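You operate a simulated robot arm through the tools that you are given. There is no shell and no other tool.

The job below is to be done with a simulated two-armed robot. You get a single attempt, and the scene is never put back.

JOB
Make a stirred lime tea in the orange cup, filled to its line.
Fine: juice of the lime in the press; cup on the small green tray; stir with the stirrer, back in its pot. Set down upright: what you pick out.

Only the result counts: the job must be done as asked and must still hold three seconds after the hand-in. Knocking over, shifting, dropping, spilling or breaking anything else fails it.

ROBOT AND FRAMES
Two 7-joint arms with two-finger grippers on one trunk that stands fixed in place. Base frame: the origin is at the foot of the trunk, x ahead of it, y to its left, z up; the work surface is at about z = 660. Lengths are in mm, angles in rad, forces in N, time in s.
The left shoulder is at [78, 151, 963], the right one opposite. With the tool pointing down near the work surface each hand reaches from about 340 to 800 mm from the base axis, measured 20 degrees to its own side. Payload 2.54 kg a hand.
Tool frame (each hand has its own): the origin (TCP) lies between the finger pads and is the grasp point; the fingertips stand 30 mm ahead of it; z points along the fingers, y is the line along which they close. Largest opening 116 mm; the body of the gripper starts 95 mm behind the TCP.
Orientation is that of the tool frame in the base frame, as a unit quaternion [w, x, y, z]. With the fingers straight down and closing along the base's y, the tool's x points along the base's -x, its y along +y and its z along -z.

CONTROLS
- The arms move only by the tool nudge_tool. It takes "left_rows", "right_rows" or both (then of equal length, played together; a hand with none holds still); each is a list of rows, each a list of 6 numbers: the shift along the tool's x, y, z in cm, then the turn, a rotation vector about the tool's x, y, z in rad. In form: [[tx, ty, tz, ax, ay, az], ...]. A call has 1 to 20 rows; each row is the pose to reach, as a shift and turn from the pose commanded when the call began, along the tool's axes at that moment. "left_grip" and "right_grip" are, for a hand that has rows, the gripper command, from -1 (fully open) to 1 (shut), values between in proportion, set as the call begins (left out, the last holds). Rows are played at 5 a second. More than 50 mm and 0.15 rad between two rows, or a gripper value outside its range, and nothing of the call is played. Where a pose cannot be reached the arm comes as near as it can. A force on the tool above 90 N (or 10 N above the force at the start of the call, whichever is more), or a blocked arm, ends the call early, and 0.2 s more pass. The fingers move at their own pace (about 72 mm/s each) and stop on an object; they squeeze with about 36 N. The grip force told is the motor's: it shows also when the fingers shut on nothing. Time passes only in rows, and 0.2 s behind the last, so rows that repeat a pose let the fingers close. It gives the time, the measured TCP pose, the force on the tool (base axes), the opening and the grip force at its end, in the units of the frame above (readings bear some noise), with the torque about the TCP (base axes, N m) and any sound that the robot's microphone picked up, and new pictures: "pictures" is both (left out), scene, wrist or none (wrist: the cameras of the hands that moved).
- Cameras (640 x 400 px; columns grow to the right, rows downward): "scene" is now at [157.1, 36.7, 1105]; the picture's right is [0.40, -0.92, 0.00], its down [-0.40, -0.17, -0.90] and it looks along [0.83, 0.36, -0.43] (base axes); focal length 214 px, centre (320, 200). "left" rides on the left gripper at [69, 15, -122] in its tool frame; the picture's right is [-0.21, 0.98, 0.00], its down [-0.83, -0.18, -0.53] and it looks along [-0.52, -0.11, 0.85] (tool axes); focal length 251 px, centre (320, 200). "right" rides on the right gripper at [69, -15, -122] in its tool frame; the picture's right is [0.21, 0.98, 0.00], its down [-0.83, 0.18, -0.53] and it looks along [-0.52, 0.11, 0.85] (tool axes); focal length 251 px, centre (320, 200). There is no depth. A picture from a camera that has moved, and an enlarged one, comes with that camera's place and axes in the base frame and with its lens. The place of the scene camera against the robot may be out by one fixed shift of up to 12 mm in any direction.
- lift_body(by): slides the trunk up (or, below 0, down) by that many mm; the arms and the scene camera ride with it, the base frame stays. It gives what a move gives, with no picture.
- turn_head(pan, tilt): turns the head with the scene camera to pan (to the left, within 1.396 rad either way) and tilt (down, from -0.506 to 1.204), counted from straight ahead of the robot. It gives what a move gives, and a new picture of the scene camera.
- inspect(camera, box): a new picture of the part [left, top, right, bottom] of that camera's present view, enlarged. It takes no simulated time.
- close_job(): hands the job in; it is judged then, once.

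Places have to be worked out from the pictures, the camera data and where the tool is seen. Open the grippers and draw the arms clear of the work before you hand the job in, unless the task says otherwise.

The tools are called as name(argument=value, ...) on one line, values as JSON. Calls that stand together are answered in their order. nudge_tool: Moves the arms, as the interface text tells. Its arguments: {"type":"object","properties":{"left_rows":{"type":"array","items":{"type":"array","items":{"type":"number"}}},"left_grip":{"type":"number"},"right_rows":{"type":"array","items":{"type":"array","items":{"type":"number"}}},"right_grip":{"type":"number"},"pictures":{"type":"string","enum":["both","scene","wrist","none"]}},"required":[]} The other tools are called the same way: lift_body (by) slides the trunk up or down; turn_head (pan, tilt) turns the head that bears the scene camera; inspect (camera, box) takes an enlarged picture of a part of a camera's view; close_job () hands the job in.

At the start:

```text
time: 0.0
left_ee_pos: [372.4, 387.6, 1176.3]
left_orientation: [0.001, 0.0, 1.0, 0.0]
left_ft_force: [-0.2, 0.7, -0.1]
left_moment: [-0.01, -0.02, 0.02]
left_gripper_width: 116.0
left_finger_force: 0.2
right_ee_pos: [480.2, 8.9, 1097.9]
right_orientation: [0.0, 0.001, 1.0, 0.0]
right_ft_force: [-0.4, 0.4, -0.3]
right_moment: [-0.01, 0.04, 0.0]
right_gripper_width: 116.0
right_finger_force: 0.0
trunk travel left (down, up): [-200.0, 89.0]
head pan, tilt: [0.41, 0.449]
```

scene: 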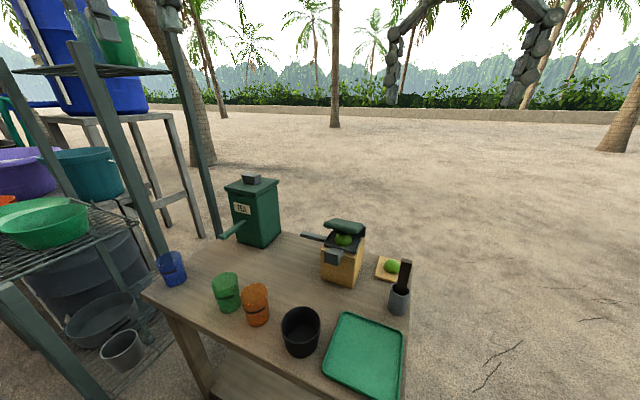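
right: 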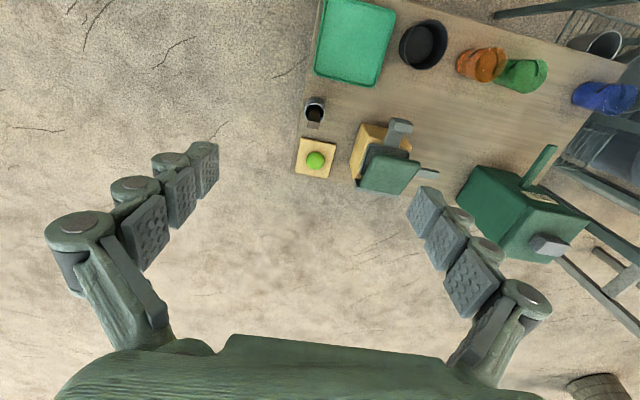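
left: 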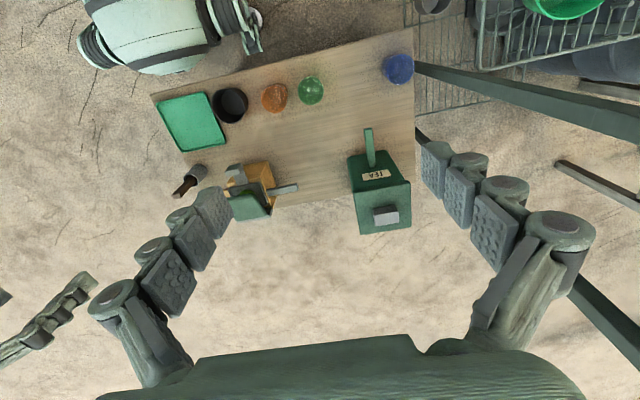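

The scene shows a tea box with a lever, a lime press, a lime on a board, stirrer in a pot, cups, a dark bowl and a green tray. I take enlarged looks before planning.

inspect(camera="scene", box=[140, 160, 300, 340])

inspect(camera="scene", box=[280, 200, 420, 300])

inspect(camera="scene", box=[200, 160, 300, 260])

inspect(camera="right", box=[280, 80, 480, 220])

inspect(camera="right", box=[380, 0, 640, 140])

inspect(camera="left", box=[320, 100, 440, 240])

```text
2.22 times, centred on (220, 250) of scene
camera zoom: at [157.1, 36.7, 1105.0], right [0.4, -0.92, 0.0], down [-0.4, -0.17, -0.9], along [0.83, 0.36, -0.43], focal length 477 px, centre (542, 89)
```

zoom: 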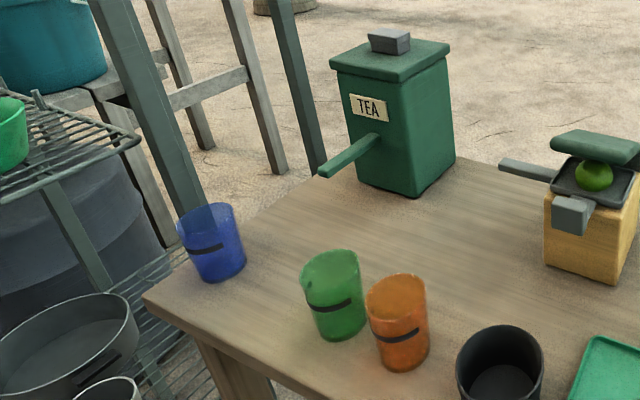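

```text
4.00 times, centred on (350, 250) of scene
camera zoom: at [157.1, 36.7, 1105.0], right [0.4, -0.92, 0.0], down [-0.4, -0.17, -0.9], along [0.83, 0.36, -0.43], focal length 858 px, centre (200, 0)
```

zoom: 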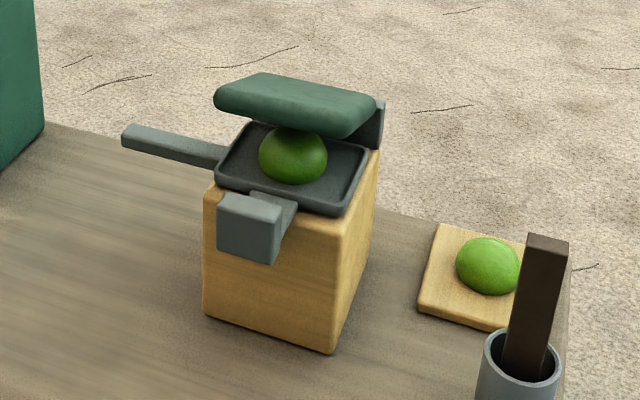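

```text
4.00 times, centred on (250, 210) of scene
camera zoom: at [157.1, 36.7, 1105.0], right [0.4, -0.92, 0.0], down [-0.4, -0.17, -0.9], along [0.83, 0.36, -0.43], focal length 858 px, centre (600, 160)
```

zoom: 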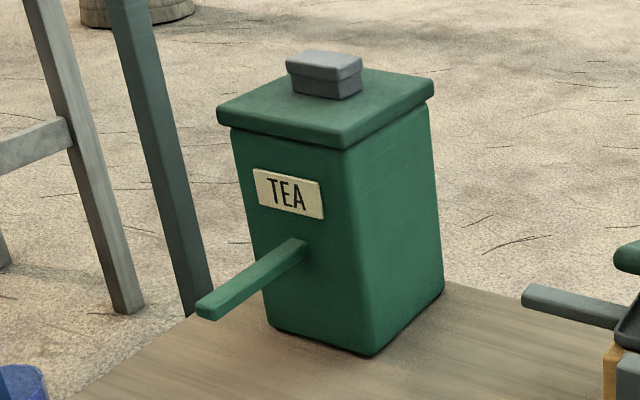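

```text
2.86 times, centred on (380, 150) of right
camera zoom: at [411.9, -4.7, 1218.9], right [-0.21, 0.98, 0.0], down [0.83, 0.18, 0.53], along [0.52, 0.11, -0.85], focal length 718 px, centre (149, 343)
```

zoom: 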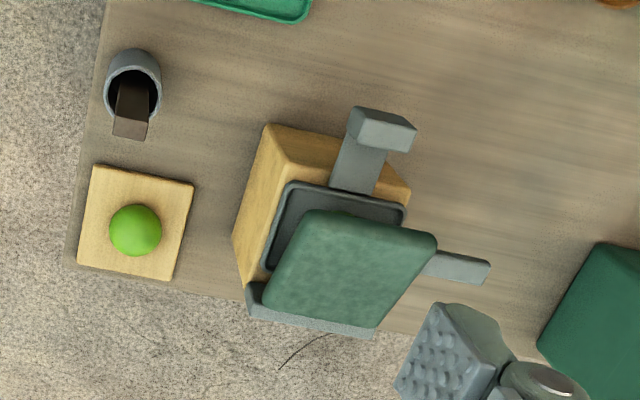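

```text
2.46 times, centred on (510, 70) of right
camera zoom: at [411.9, -4.7, 1218.9], right [-0.21, 0.98, 0.0], down [0.83, 0.18, 0.53], along [0.52, 0.11, -0.85], focal length 619 px, centre (-148, 520)
```

zoom: 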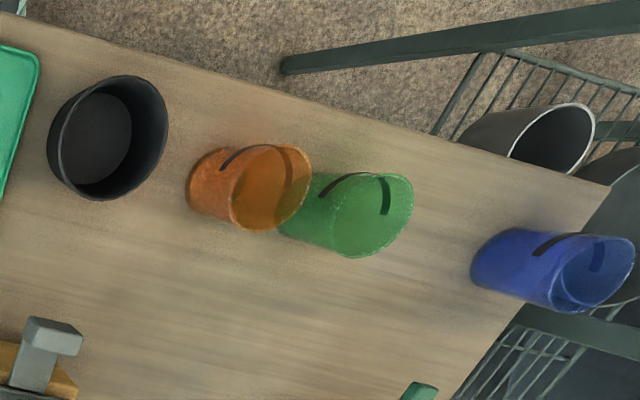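

```text
2.86 times, centred on (380, 170) of left
camera zoom: at [301.7, 403.6, 1298.8], right [0.21, 0.98, 0.0], down [0.83, -0.18, 0.53], along [0.52, -0.11, -0.85], focal length 718 px, centre (149, 286)
```

zoom: 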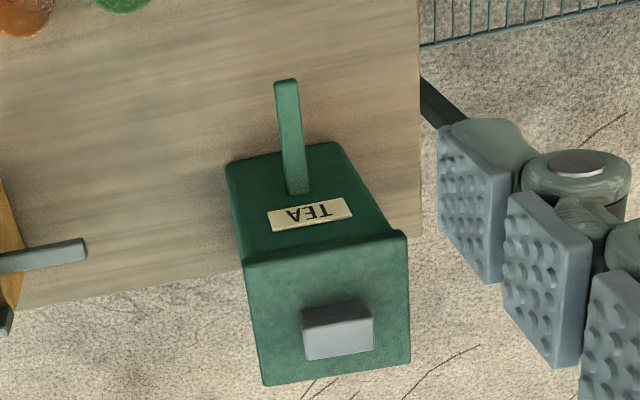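

The tea box lever tip seems near (482,470,768) and the press spout near (499,156,792), the orange cup near (392,280). I bring each hand's camera closer, tilted forward, to see the press and the tea box.

nudge_tool(right_rows=[[1.2, 1.5, 3.2, 0, -0.05, 0], [2.4, 3, 6.4, 0, -0.1, 0], [3.6, 4.5, 9.6, 0, -0.15, 0], [4.8, 6, 12.8, 0, -0.2, 0], [6, 7.5, 16, 0, -0.25, 0], [7.2, 9, 19.2, 0, -0.3, 0], [8, 10, 21.8, 0, -0.3, 0]], left_rows=[[-0.4, 1.3, 3.6, 0, -0.05, 0], [-0.8, 2.6, 7.2, 0, -0.1, 0], [-1.2, 3.9, 10.8, 0, -0.15, 0], [-1.6, 5.2, 14.4, 0, -0.2, 0], [-2, 6.5, 18, 0, -0.25, 0], [-2.4, 7.8, 21.6, 0, -0.3, 0], [-2.8, 8.7, 24.6, 0, -0.3, 0]])

```text
time: 1.6
left_ee_pos: [402.6, 474.5, 930.1]
left_orientation: [0.149, 0.0, 0.989, 0.0]
left_ft_force: [-0.1, -0.8, -1.0]
left_moment: [-0.03, -0.01, 0.01]
left_gripper_width: 115.7
left_finger_force: 0.0
right_ee_pos: [402.3, 109.6, 878.4]
right_orientation: [0.15, 0.0, 0.989, 0.0]
right_ft_force: [0.4, 0.4, 1.0]
right_moment: [0.0, 0.0, 0.01]
right_gripper_width: 115.9
right_finger_force: 0.1
trunk travel left (down, up): [-200.0, 89.0]
head pan, tilt: [0.41, 0.449]
camera scene: at [157.5, 37.1, 1104.9], right [0.4, -0.92, 0.0], down [-0.4, -0.17, -0.9], along [0.83, 0.36, -0.43], focal length 214 px, centre (320, 200)
camera right: at [298.7, 94.8, 973.3], right [-0.2, 0.98, -0.06], down [0.63, 0.18, 0.75], along [0.75, 0.11, -0.65], focal length 251 px, centre (320, 200)
camera left: at [298.4, 489.9, 1026.3], right [0.21, 0.98, 0.06], down [0.63, -0.18, 0.75], along [0.75, -0.12, -0.65], focal length 251 px, centre (320, 200)
```

scene: 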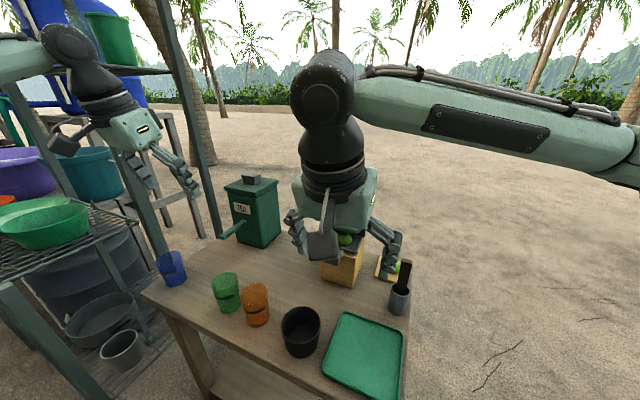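
right: 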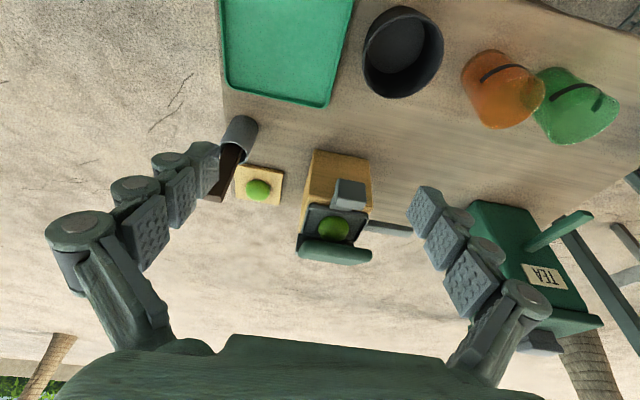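
left: 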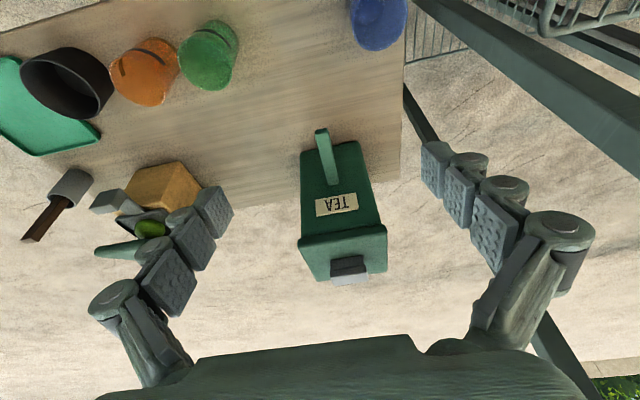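

The wrist views now face the press and the tea box; I enlarge them.

inspect(camera="right", box=[280, 130, 420, 280])

inspect(camera="left", box=[260, 100, 420, 300])

inspect(camera="left", box=[60, 140, 240, 280])

inspect(camera="left", box=[0, 10, 240, 160])

inspect(camera="right", box=[210, 0, 630, 180])

```text
2.67 times, centred on (350, 205) of right
camera zoom: at [298.7, 94.8, 973.3], right [-0.2, 0.98, -0.06], down [0.63, 0.18, 0.75], along [0.75, 0.11, -0.65], focal length 670 px, centre (240, 187)
```

zoom: 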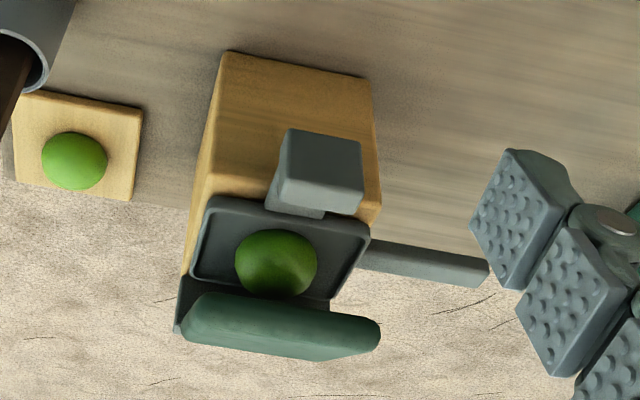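

```text
2.00 times, centred on (340, 200) of left
camera zoom: at [298.4, 489.9, 1026.3], right [0.21, 0.98, 0.06], down [0.63, -0.18, 0.75], along [0.75, -0.12, -0.65], focal length 503 px, centre (280, 200)
```

zoom: 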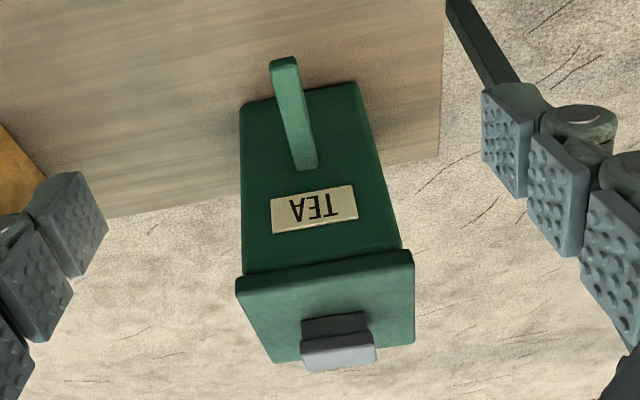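

```text
2.86 times, centred on (150, 210) of left
camera zoom: at [298.4, 489.9, 1026.3], right [0.21, 0.98, 0.06], down [0.63, -0.18, 0.75], along [0.75, -0.12, -0.65], focal length 718 px, centre (806, 171)
```

zoom: 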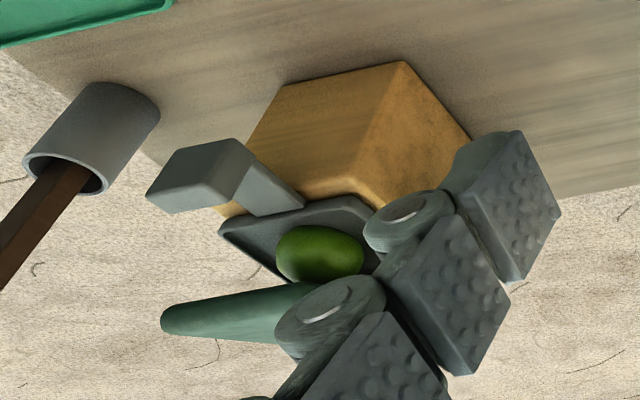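

```text
2.67 times, centred on (120, 85) of left
camera zoom: at [298.4, 489.9, 1026.3], right [0.21, 0.98, 0.06], down [0.63, -0.18, 0.75], along [0.75, -0.12, -0.65], focal length 670 px, centre (853, 507)
```

zoom: 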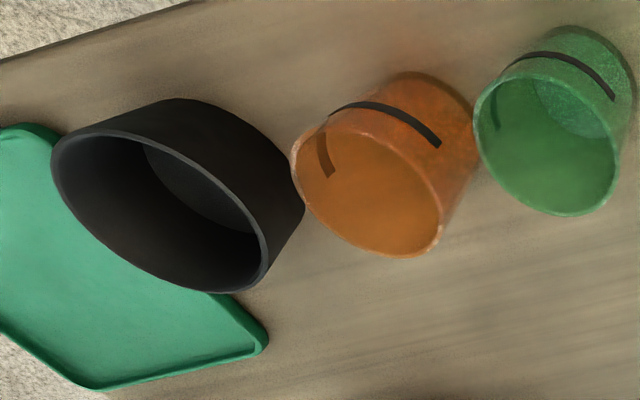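

```text
1.52 times, centred on (420, 90) of right
camera zoom: at [298.7, 94.8, 973.3], right [-0.2, 0.98, -0.06], down [0.63, 0.18, 0.75], along [0.75, 0.11, -0.65], focal length 383 px, centre (168, 368)
```

zoom: 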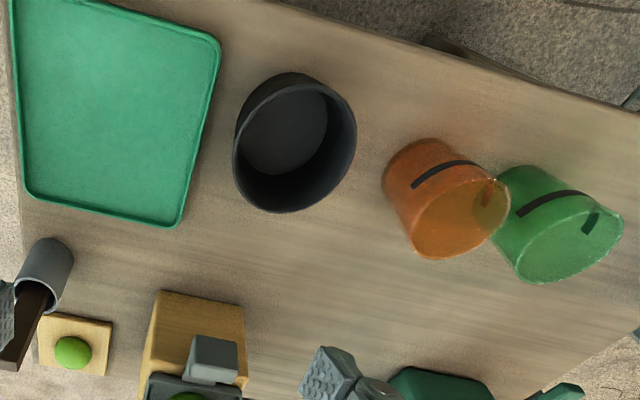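

The tea bar spans about (562,470,770) to (480,472,759), and the cup rim is near z=736, so the bar may be a spout with the grey knob as its button. I look from low in front at both machines to check for outlets and hinges.

nudge_tool(left_rows=[[1.0, -0.1, 2.4, 0, -0.12, 0], [2.0, -0.2, 4.8, 0, -0.24, 0], [3.0, -0.3, 7.2, 0, -0.36, 0], [4.0, -0.4, 9.6, 0, -0.48, 0], [5.0, -0.45, 12.0, 0, -0.6, 0]], right_rows=[[0.7, 0.4, 0.8, 0, -0.12, 0], [1.4, 0.8, 1.6, 0, -0.24, 0], [2.1, 1.2, 2.4, 0, -0.36, 0], [2.8, 1.6, 3.2, 0, -0.48, 0], [3.5, 2.0, 3.9, 0, -0.6, 0]], pictures="both")

```text
time: 2.8
left_ee_pos: [385.1, 470.7, 801.3]
left_orientation: [0.435, 0.001, 0.901, 0.0]
left_ft_force: [0.7, 0.0, -0.6]
left_moment: [0.01, 0.0, -0.01]
left_gripper_width: 115.9
left_finger_force: 0.0
right_ee_pos: [379.2, 131.0, 831.8]
right_orientation: [0.436, 0.0, 0.9, 0.0]
right_ft_force: [-0.1, 0.3, -0.7]
right_moment: [0.04, -0.03, 0.02]
right_gripper_width: 115.8
right_finger_force: 0.1
trunk travel left (down, up): [-200.0, 89.0]
head pan, tilt: [0.41, 0.449]
camera scene: at [157.1, 36.7, 1105.0], right [0.4, -0.92, 0.0], down [-0.4, -0.17, -0.9], along [0.83, 0.36, -0.43], focal length 214 px, centre (320, 200)
camera right: at [240.2, 115.6, 853.0], right [-0.13, 0.98, -0.17], down [0.09, 0.18, 0.98], along [0.99, 0.11, -0.12], focal length 251 px, centre (320, 200)
camera left: at [245.7, 486.8, 822.7], right [0.13, 0.98, 0.17], down [0.09, -0.18, 0.98], along [0.99, -0.12, -0.12], focal length 251 px, centre (320, 200)
```

scene: 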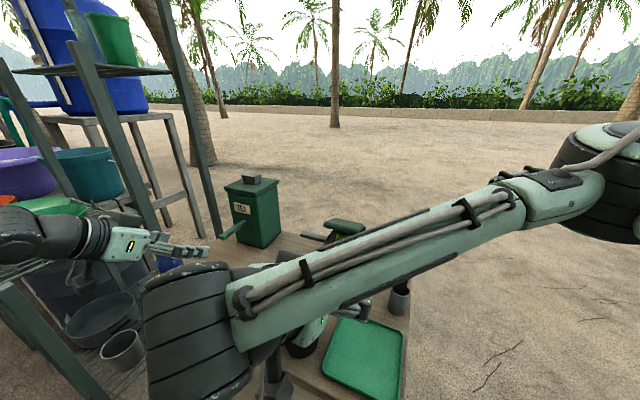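
right: 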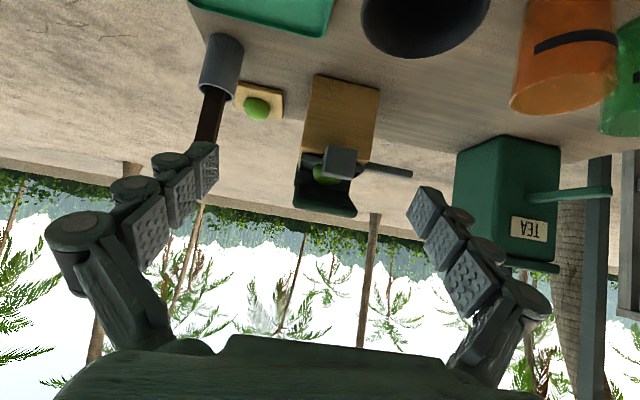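
left: 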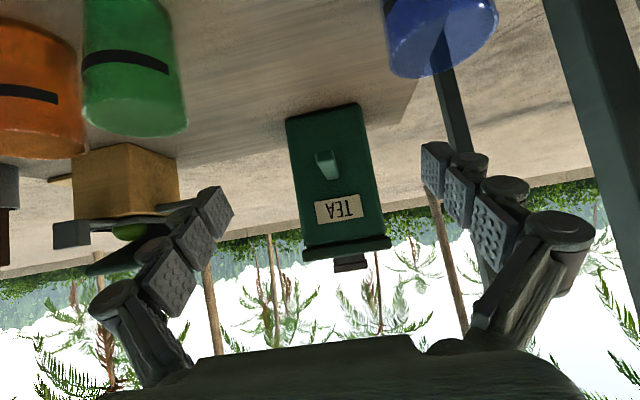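

inspect(camera="right", box=[270, 60, 430, 240])

inspect(camera="right", box=[440, 120, 620, 290])

inspect(camera="left", box=[270, 90, 400, 280])

inspect(camera="left", box=[0, 0, 220, 280])

inspect(camera="right", box=[480, 0, 640, 140])

```text
2.22 times, centred on (350, 150) of right
camera zoom: at [240.2, 115.6, 853.0], right [-0.13, 0.98, -0.17], down [0.09, 0.18, 0.98], along [0.99, 0.11, -0.12], focal length 559 px, centre (253, 311)
```

zoom: 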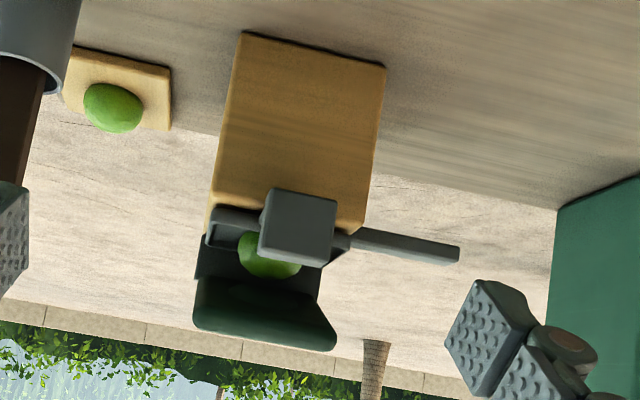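

```text
2.35 times, centred on (530, 205) of right
camera zoom: at [240.2, 115.6, 853.0], right [-0.13, 0.98, -0.17], down [0.09, 0.18, 0.98], along [0.99, 0.11, -0.12], focal length 592 px, centre (-174, 188)
```

zoom: 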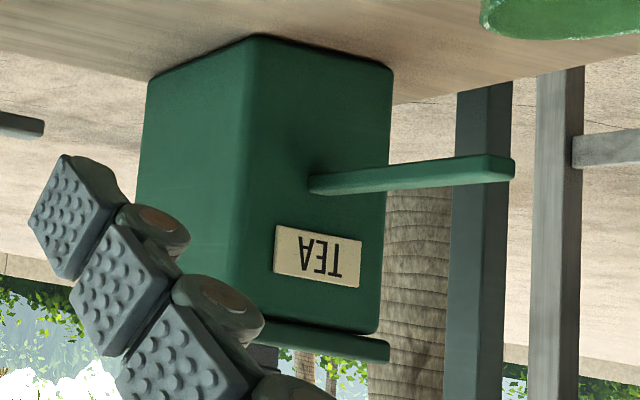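

```text
2.11 times, centred on (335, 185) of left
camera zoom: at [245.7, 486.8, 822.7], right [0.13, 0.98, 0.17], down [0.09, -0.18, 0.98], along [0.99, -0.12, -0.12], focal length 529 px, centre (288, 232)
```

zoom: 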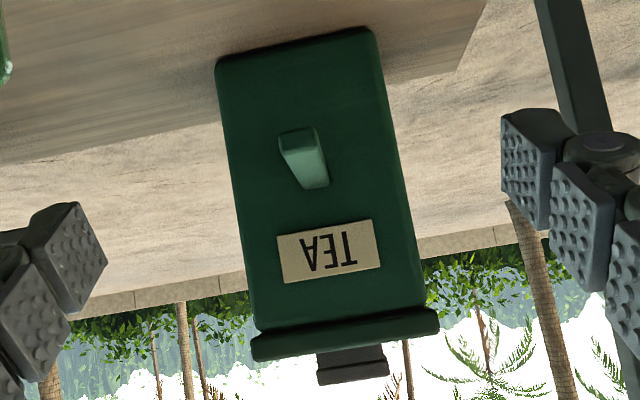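

```text
1.43 times, centred on (110, 140) of left
camera zoom: at [245.7, 486.8, 822.7], right [0.13, 0.98, 0.17], down [0.09, -0.18, 0.98], along [0.99, -0.12, -0.12], focal length 359 px, centre (620, 286)
```

zoom: 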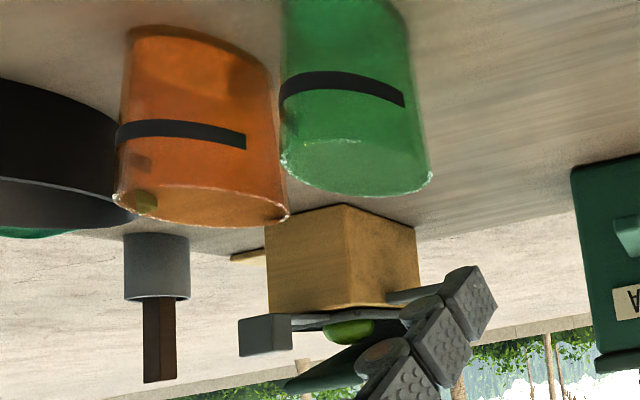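

```text
2.86 times, centred on (560, 70) of right
camera zoom: at [240.2, 115.6, 853.0], right [-0.13, 0.98, -0.17], down [0.09, 0.18, 0.98], along [0.99, 0.11, -0.12], focal length 718 px, centre (-366, 571)
```

zoom: 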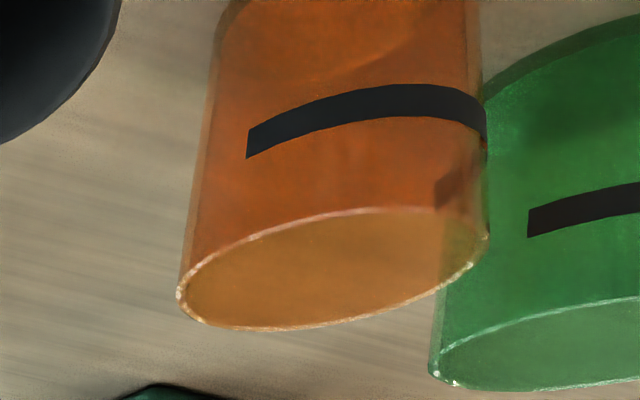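

I look closer at the side profile of the press block and side bar.

inspect(camera="left", box=[40, 130, 180, 220])

inspect(camera="left", box=[40, 190, 140, 260])

inspect(camera="right", box=[280, 130, 420, 220])

inspect(camera="scene", box=[290, 200, 380, 260])

```text
4.44 times, centred on (110, 175) of left
camera zoom: at [245.7, 486.8, 822.7], right [0.13, 0.98, 0.17], down [0.09, -0.18, 0.98], along [0.99, -0.12, -0.12], focal length 1118 px, centre (1253, 311)
```

zoom: 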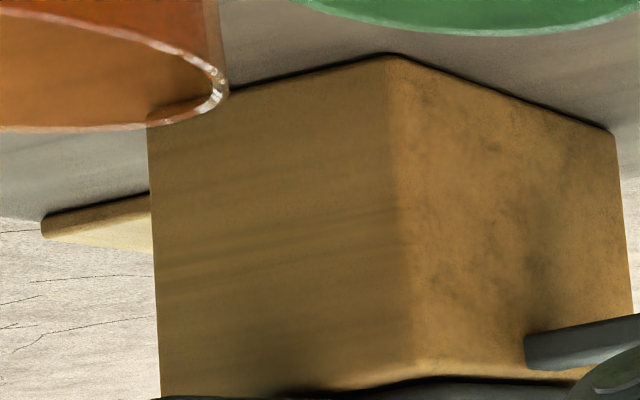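

```text
5.71 times, centred on (90, 225) of left
camera zoom: at [245.7, 486.8, 822.7], right [0.13, 0.98, 0.17], down [0.09, -0.18, 0.98], along [0.99, -0.12, -0.12], focal length 1437 px, centre (1634, 57)
```

zoom: 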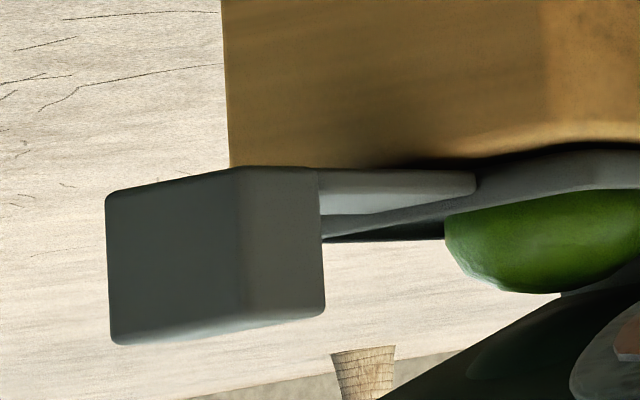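

```text
4.44 times, centred on (350, 175) of right
camera zoom: at [240.2, 115.6, 853.0], right [-0.13, 0.98, -0.17], down [0.09, 0.18, 0.98], along [0.99, 0.11, -0.12], focal length 1118 px, centre (187, 311)
```

zoom: 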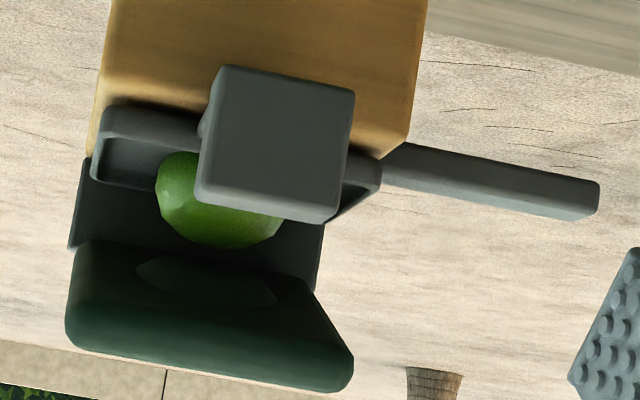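

```text
6.67 times, centred on (335, 230) of scene
camera zoom: at [157.1, 36.7, 1105.0], right [0.4, -0.92, 0.0], down [-0.4, -0.17, -0.9], along [0.83, 0.36, -0.43], focal length 1430 px, centre (220, 0)
```

zoom: 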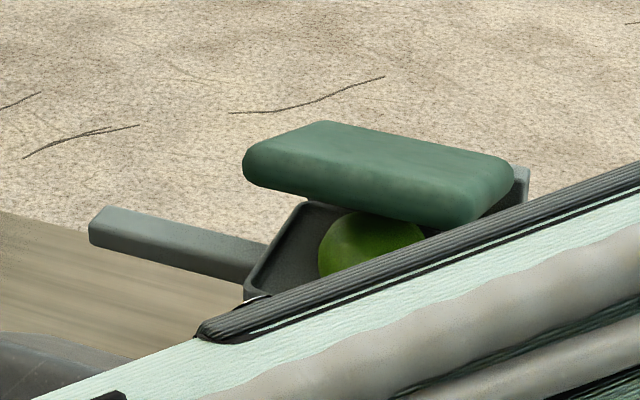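

The side bar of the press leaves the wooden block below the dish and slopes down like a spout, while the front block sits on a stem. I look from below at both bars for outlets before choosing.

nudge_tool(left_rows=[[1.1, -0.2, 0.9, 0, -0.1, 0], [2.2, -0.45, 1.8, 0, -0.2, 0], [3.3, -0.7, 2.6, 0, -0.3, 0], [4.4, -0.9, 3.5, 0, -0.4, 0]], left_grip=-0.2, right_rows=[[0.7, 2.6, 0.6, 0, -0.125, 0], [1.5, 5.2, 1.2, 0, -0.25, 0], [2.2, 7.8, 1.8, 0, -0.375, 0], [2.9, 10.4, 2.3, 0, -0.5, 0]], right_grip=-0.2, pictures="wrist")

```text
time: 3.8
left_ee_pos: [387.9, 460.7, 745.1]
left_orientation: [0.606, 0.001, 0.795, -0.001]
left_ft_force: [0.6, 0.7, -0.6]
left_moment: [0.02, 0.03, 0.02]
left_gripper_width: 69.5
left_finger_force: 0.0
right_ee_pos: [461.1, 203.5, 802.3]
right_orientation: [0.642, -0.004, 0.767, 0.005]
right_ft_force: [-1.1, 1.2, 0.8]
right_moment: [0.02, -0.01, 0.0]
right_gripper_width: 69.8
right_finger_force: 0.0
right hand out of reach, approached as far as the arm can: row 2, 3, 4
trunk travel left (down, up): [-200.0, 89.0]
head pan, tilt: [0.41, 0.449]
camera right: at [328.7, 187.5, 755.1], right [-0.05, 0.98, -0.21], down [-0.38, 0.18, 0.91], along [0.92, 0.12, 0.36], focal length 251 px, centre (320, 200)
camera left: at [251.0, 476.4, 711.3], right [0.06, 0.98, 0.21], down [-0.3, -0.18, 0.94], along [0.95, -0.12, 0.28], focal length 251 px, centre (320, 200)
```

right: 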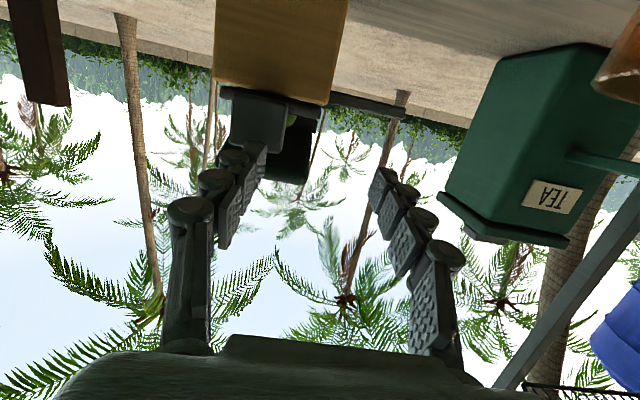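
left: 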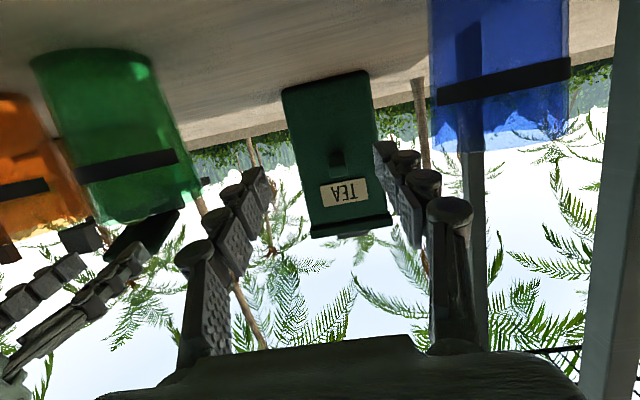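

The right hand could not reach that pose and went forward, close to the press block but without contact. I inspect the present views, then back it away.

inspect(camera="left", box=[280, 60, 400, 250])

inspect(camera="right", box=[210, 60, 420, 200])

inspect(camera="right", box=[420, 40, 640, 260])

```text
2.11 times, centred on (340, 155) of left
camera zoom: at [251.0, 476.4, 711.3], right [0.06, 0.98, 0.21], down [-0.3, -0.18, 0.94], along [0.95, -0.12, 0.28], focal length 529 px, centre (278, 295)
```

zoom: 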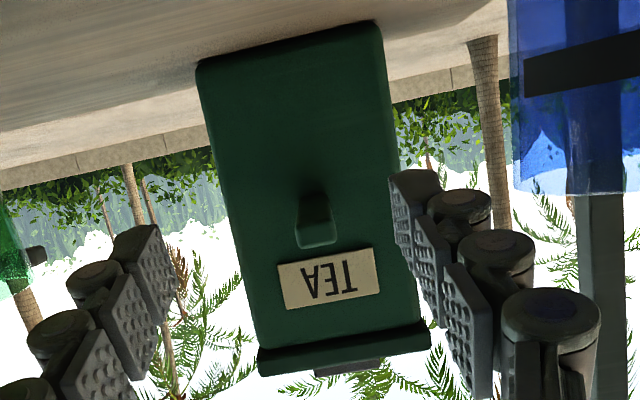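

```text
2.86 times, centred on (315, 130) of right
camera zoom: at [328.7, 187.5, 755.1], right [-0.05, 0.98, -0.21], down [-0.38, 0.18, 0.91], along [0.92, 0.12, 0.36], focal length 718 px, centre (334, 400)
```

zoom: 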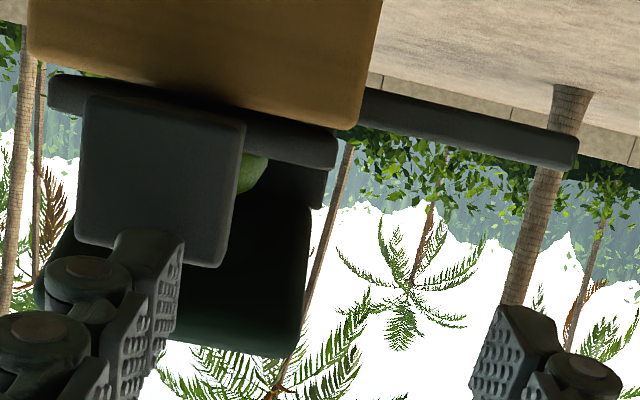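

```text
1.82 times, centred on (530, 150) of right
camera zoom: at [328.7, 187.5, 755.1], right [-0.05, 0.98, -0.21], down [-0.38, 0.18, 0.91], along [0.92, 0.12, 0.36], focal length 457 px, centre (-62, 291)
```

zoom: 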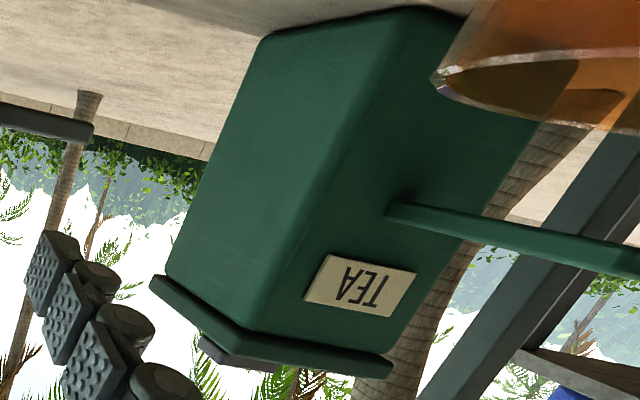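

Both bars are plain, slope outward and end just above cup height (undersides about 744–750, cup rim about 737), so I take them as spouts and the grey knobs as actuators. I draw both hands back and up, and level the left hand for a tilted grasp.

nudge_tool(left_rows=[[-3, -0.5, -3, 0, 0.12, 0], [-6, -1.5, -5, 0, 0.24, 0], [-9, -2.5, -7, 0, 0.36, 0], [-12, -3.5, -8.5, 0, 0.48, 0], [-14, -4.5, -9.5, 0, 0.6, 0]], right_rows=[[-1.8, 0, -1.5, 0, 0.1, 0], [-3.6, 0, -3, 0, 0.2, 0], [-5.4, 0, -4.5, 0, 0.3, 0], [-7.2, 0, -6, 0, 0.4, 0], [-8.8, 0, -7.6, 0, 0.5, 0]], left_grip=-0.45)

```text
time: 5.0
left_ee_pos: [364.4, 469.8, 862.4]
left_orientation: [0.44, -0.028, 0.896, 0.048]
left_ft_force: [-0.7, 0.2, 0.6]
left_moment: [-0.02, 0.03, 0.07]
left_gripper_width: 84.0
left_finger_force: 0.1
left hand out of reach, approached as far as the arm can: row 2, 3, 4, 5
right_ee_pos: [397.9, 202.3, 901.0]
right_orientation: [0.435, 0.0, 0.9, 0.0]
right_ft_force: [-0.6, -0.3, -0.2]
right_moment: [0.01, -0.01, 0.02]
right_gripper_width: 69.5
right_finger_force: 0.1
trunk travel left (down, up): [-200.0, 89.0]
head pan, tilt: [0.41, 0.449]
camera scene: at [156.8, 36.0, 1105.0], right [0.4, -0.92, 0.0], down [-0.4, -0.17, -0.9], along [0.83, 0.36, -0.43], focal length 214 px, centre (320, 200)
camera right: at [260.8, 186.6, 922.2], right [-0.13, 0.98, -0.17], down [0.1, 0.18, 0.98], along [0.99, 0.11, -0.12], focal length 251 px, centre (320, 200)
camera left: at [224.3, 471.2, 883.6], right [0.04, 0.97, 0.23], down [0.1, -0.23, 0.97], along [0.99, -0.01, -0.11], focal length 251 px, centre (320, 200)
```

scene: 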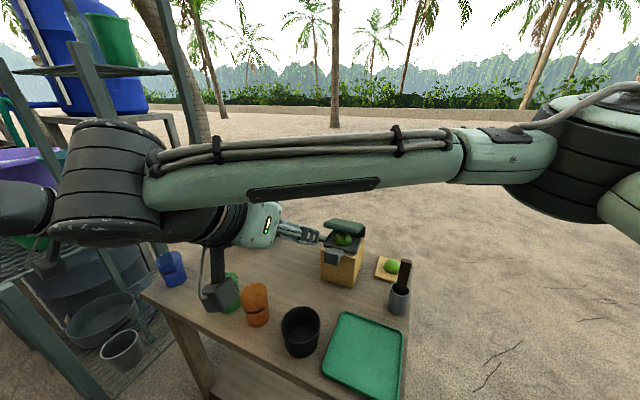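
right: 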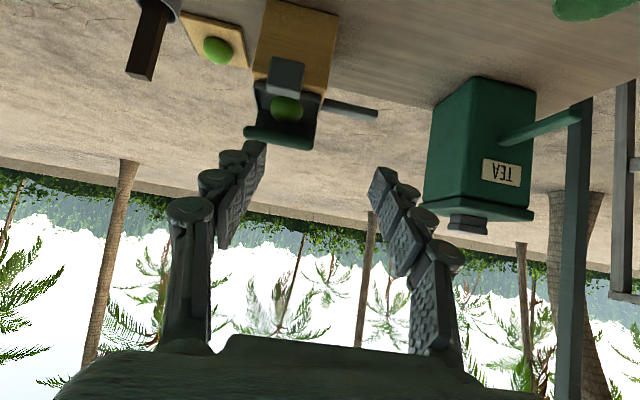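
left: 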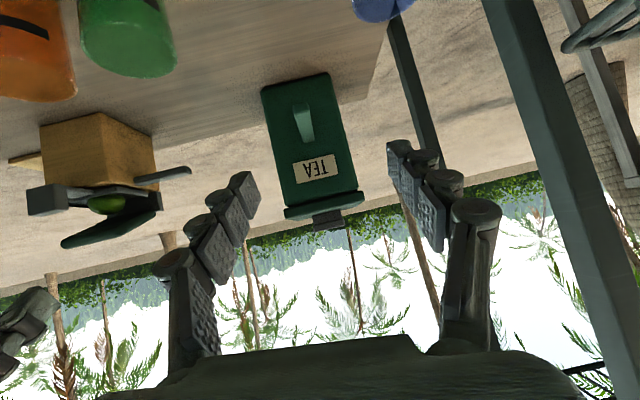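

The left hand is near the body limit; the reached pose is what later moves start from. I swing the right hand away to its side and bring the left above the orange cup with a 45° yaw, so its fingers pass between the neighbouring cups.

nudge_tool(left_rows=[[-0.5, -2.4, 0, 0.0925, 0.0384, 0.0858], [-1.0, -4.9, -0.1, 0.185, 0.0767, 0.1715], [-1.5, -7.3, -0.1, 0.2776, 0.1151, 0.2573], [-2.0, -9.8, -0.1, 0.3701, 0.1534, 0.3431], [-2.5, -12.2, -0.1, 0.4626, 0.1918, 0.4289], [-3.0, -14.7, -0.2, 0.5552, 0.2301, 0.5146], [-3.45, -17.1, -0.2, 0.6477, 0.2685, 0.6004]], right_rows=[[-0.8, -3.6, -0.3, 0, 0.07, 0], [-1.7, -7.1, -0.6, 0, 0.14, 0], [-2.5, -10.7, -0.9, 0, 0.21, 0], [-3.4, -14.3, -1.2, 0, 0.28, 0], [-4.2, -17.9, -1.5, 0, 0.35, 0], [-5.1, -21.4, -1.8, 0, 0.42, 0], [-5.9, -25, -2.2, 0, 0.5, 0]])

```text
time: 6.6
left_ee_pos: [400.8, 300.0, 878.2]
left_orientation: [0.274, 0.362, 0.884, -0.115]
left_ft_force: [-0.2, 0.2, 0.2]
left_moment: [-0.01, -0.01, -0.03]
left_gripper_width: 83.9
left_finger_force: 0.1
right_ee_pos: [419.3, -48.4, 961.4]
right_orientation: [0.199, -0.001, 0.98, 0.0]
right_ft_force: [0.1, -0.3, 0.8]
right_moment: [-0.04, -0.02, -0.01]
right_gripper_width: 69.6
right_finger_force: 0.1
trunk travel left (down, up): [-200.0, 89.0]
head pan, tilt: [0.41, 0.449]
camera scene: at [157.1, 36.8, 1104.9], right [0.4, -0.92, 0.0], down [-0.4, -0.17, -0.9], along [0.83, 0.36, -0.43], focal length 214 px, centre (320, 200)
camera right: at [308.3, -62.6, 1046.3], right [-0.2, 0.98, -0.08], down [0.55, 0.18, 0.81], along [0.81, 0.12, -0.58], focal length 251 px, centre (320, 200)
camera left: at [320.5, 399.5, 940.0], right [0.81, 0.57, 0.12], down [0.14, -0.39, 0.91], along [0.56, -0.72, -0.4], focal length 251 px, centre (320, 200)
```

scene: 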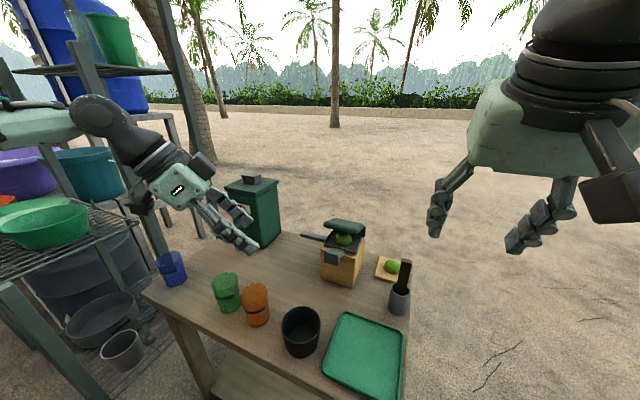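
right: 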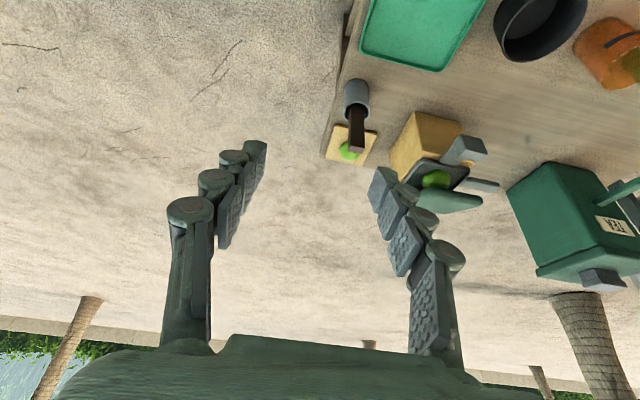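
left: 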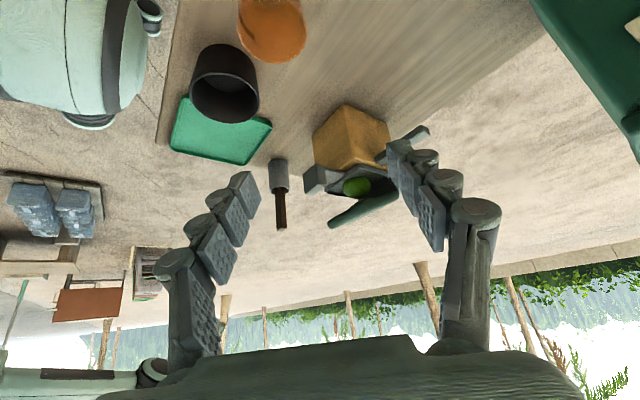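

The left hand is above the cups with the wanted yaw. I enlarge the cup and press views to fix positions.

inspect(camera="left", box=[160, 0, 320, 130])

inspect(camera="scene", box=[200, 260, 330, 360])

inspect(camera="right", box=[370, 80, 530, 230])

inspect(camera="right", box=[480, 0, 640, 110])

```text
3.08 times, centred on (240, 65) of left
camera zoom: at [320.5, 399.5, 940.0], right [0.81, 0.57, 0.12], down [0.14, -0.39, 0.91], along [0.56, -0.72, -0.4], focal length 774 px, centre (566, 615)
```

zoom: 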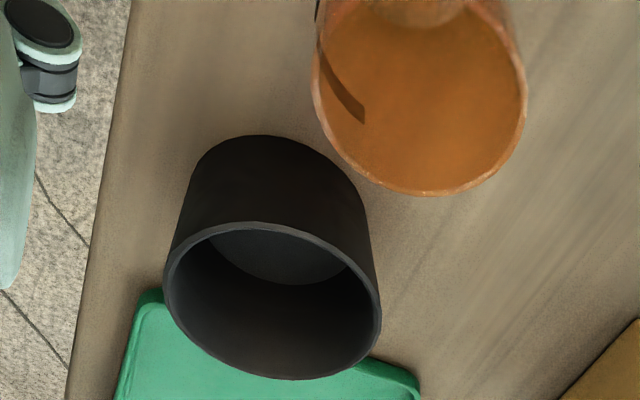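

```text
4.00 times, centred on (265, 310) of scene
camera zoom: at [157.1, 36.8, 1104.9], right [0.4, -0.92, 0.0], down [-0.4, -0.17, -0.9], along [0.83, 0.36, -0.43], focal length 858 px, centre (540, -240)
```

zoom: 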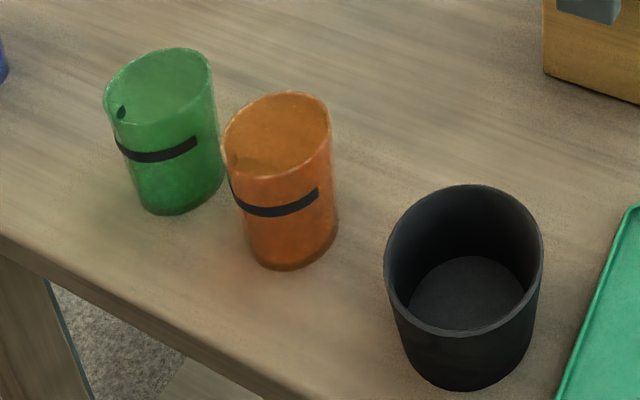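

```text
2.67 times, centred on (450, 155) of right
camera zoom: at [308.3, -62.6, 1046.3], right [-0.2, 0.98, -0.08], down [0.55, 0.18, 0.81], along [0.81, 0.12, -0.58], focal length 670 px, centre (-27, 320)
```

zoom: 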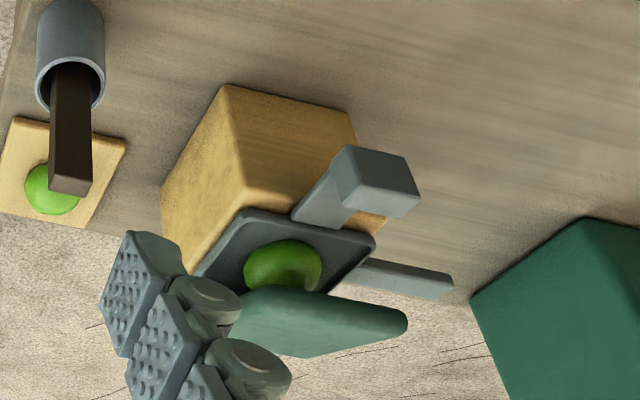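

```text
3.64 times, centred on (560, 55) of right
camera zoom: at [308.3, -62.6, 1046.3], right [-0.2, 0.98, -0.08], down [0.55, 0.18, 0.81], along [0.81, 0.12, -0.58], focal length 914 px, centre (-553, 727)
```

zoom: 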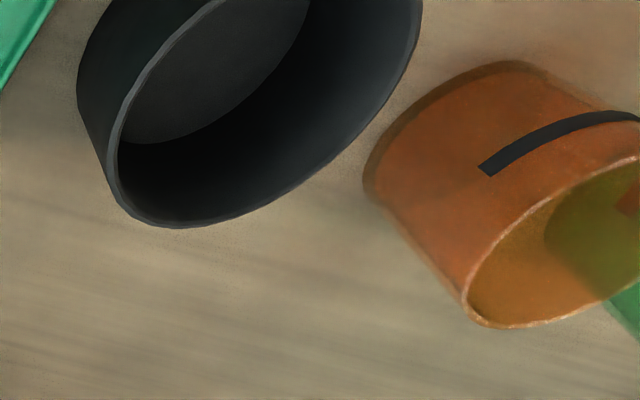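

I judge the orange cup at about (384,285), 56 mm wide, 77 tall, with the rim at 737. I hover the open left hand just above it and narrow the fingers a little to check the alignment.

nudge_tool(left_rows=[[1.5, -0.8, 2.2, 0, 0, 0], [3.0, -1.6, 4.3, 0, 0, 0], [4.55, -2.21, 6.37, 0, 0, 0]], left_grip=-0.33)

inspect(camera="scene", box=[180, 220, 320, 340])

```text
time: 7.4
left_ee_pos: [384.7, 284.8, 800.1]
left_orientation: [0.275, 0.361, 0.884, -0.115]
left_ft_force: [0.5, -0.3, -1.0]
left_moment: [-0.03, -0.04, -0.01]
left_gripper_width: 77.1
left_finger_force: 0.0
right_ee_pos: [420.0, -47.3, 961.5]
right_orientation: [0.198, 0.0, 0.98, 0.0]
right_ft_force: [-0.7, -0.1, 0.3]
right_moment: [0.0, 0.02, 0.0]
right_gripper_width: 69.5
right_finger_force: 0.0
trunk travel left (down, up): [-200.0, 89.0]
head pan, tilt: [0.41, 0.449]
camera scene: at [157.1, 36.7, 1105.0], right [0.4, -0.92, 0.0], down [-0.4, -0.17, -0.9], along [0.83, 0.36, -0.43], focal length 214 px, centre (320, 200)
camera left: at [304.3, 384.4, 861.8], right [0.81, 0.57, 0.12], down [0.14, -0.39, 0.91], along [0.57, -0.72, -0.4], focal length 251 px, centre (320, 200)
```

scene: 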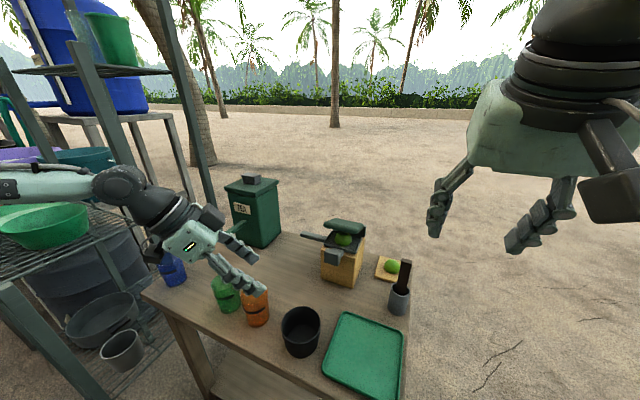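
left: 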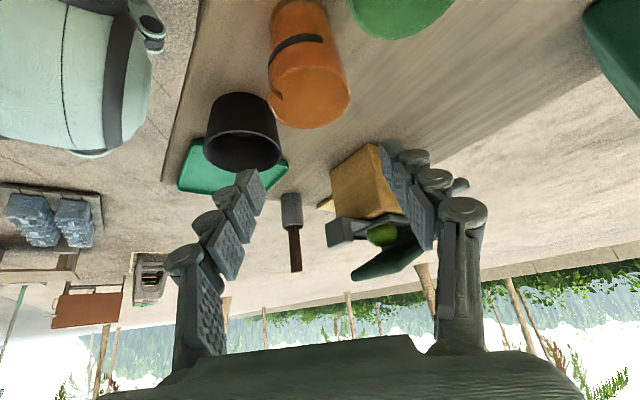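

```text
3.33 times, centred on (250, 280) of scene
camera zoom: at [157.1, 36.7, 1105.0], right [0.4, -0.92, 0.0], down [-0.4, -0.17, -0.9], along [0.83, 0.36, -0.43], focal length 715 px, centre (553, -67)
```

zoom: 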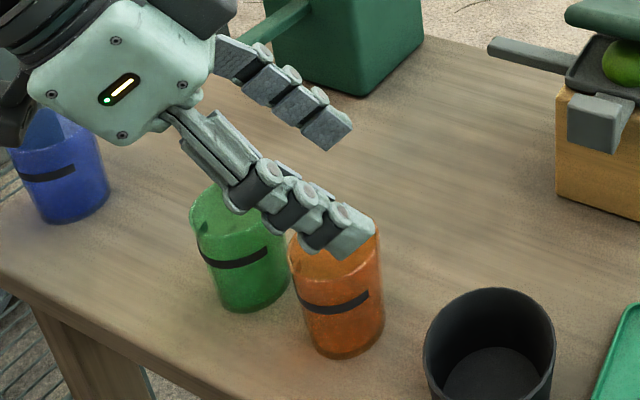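

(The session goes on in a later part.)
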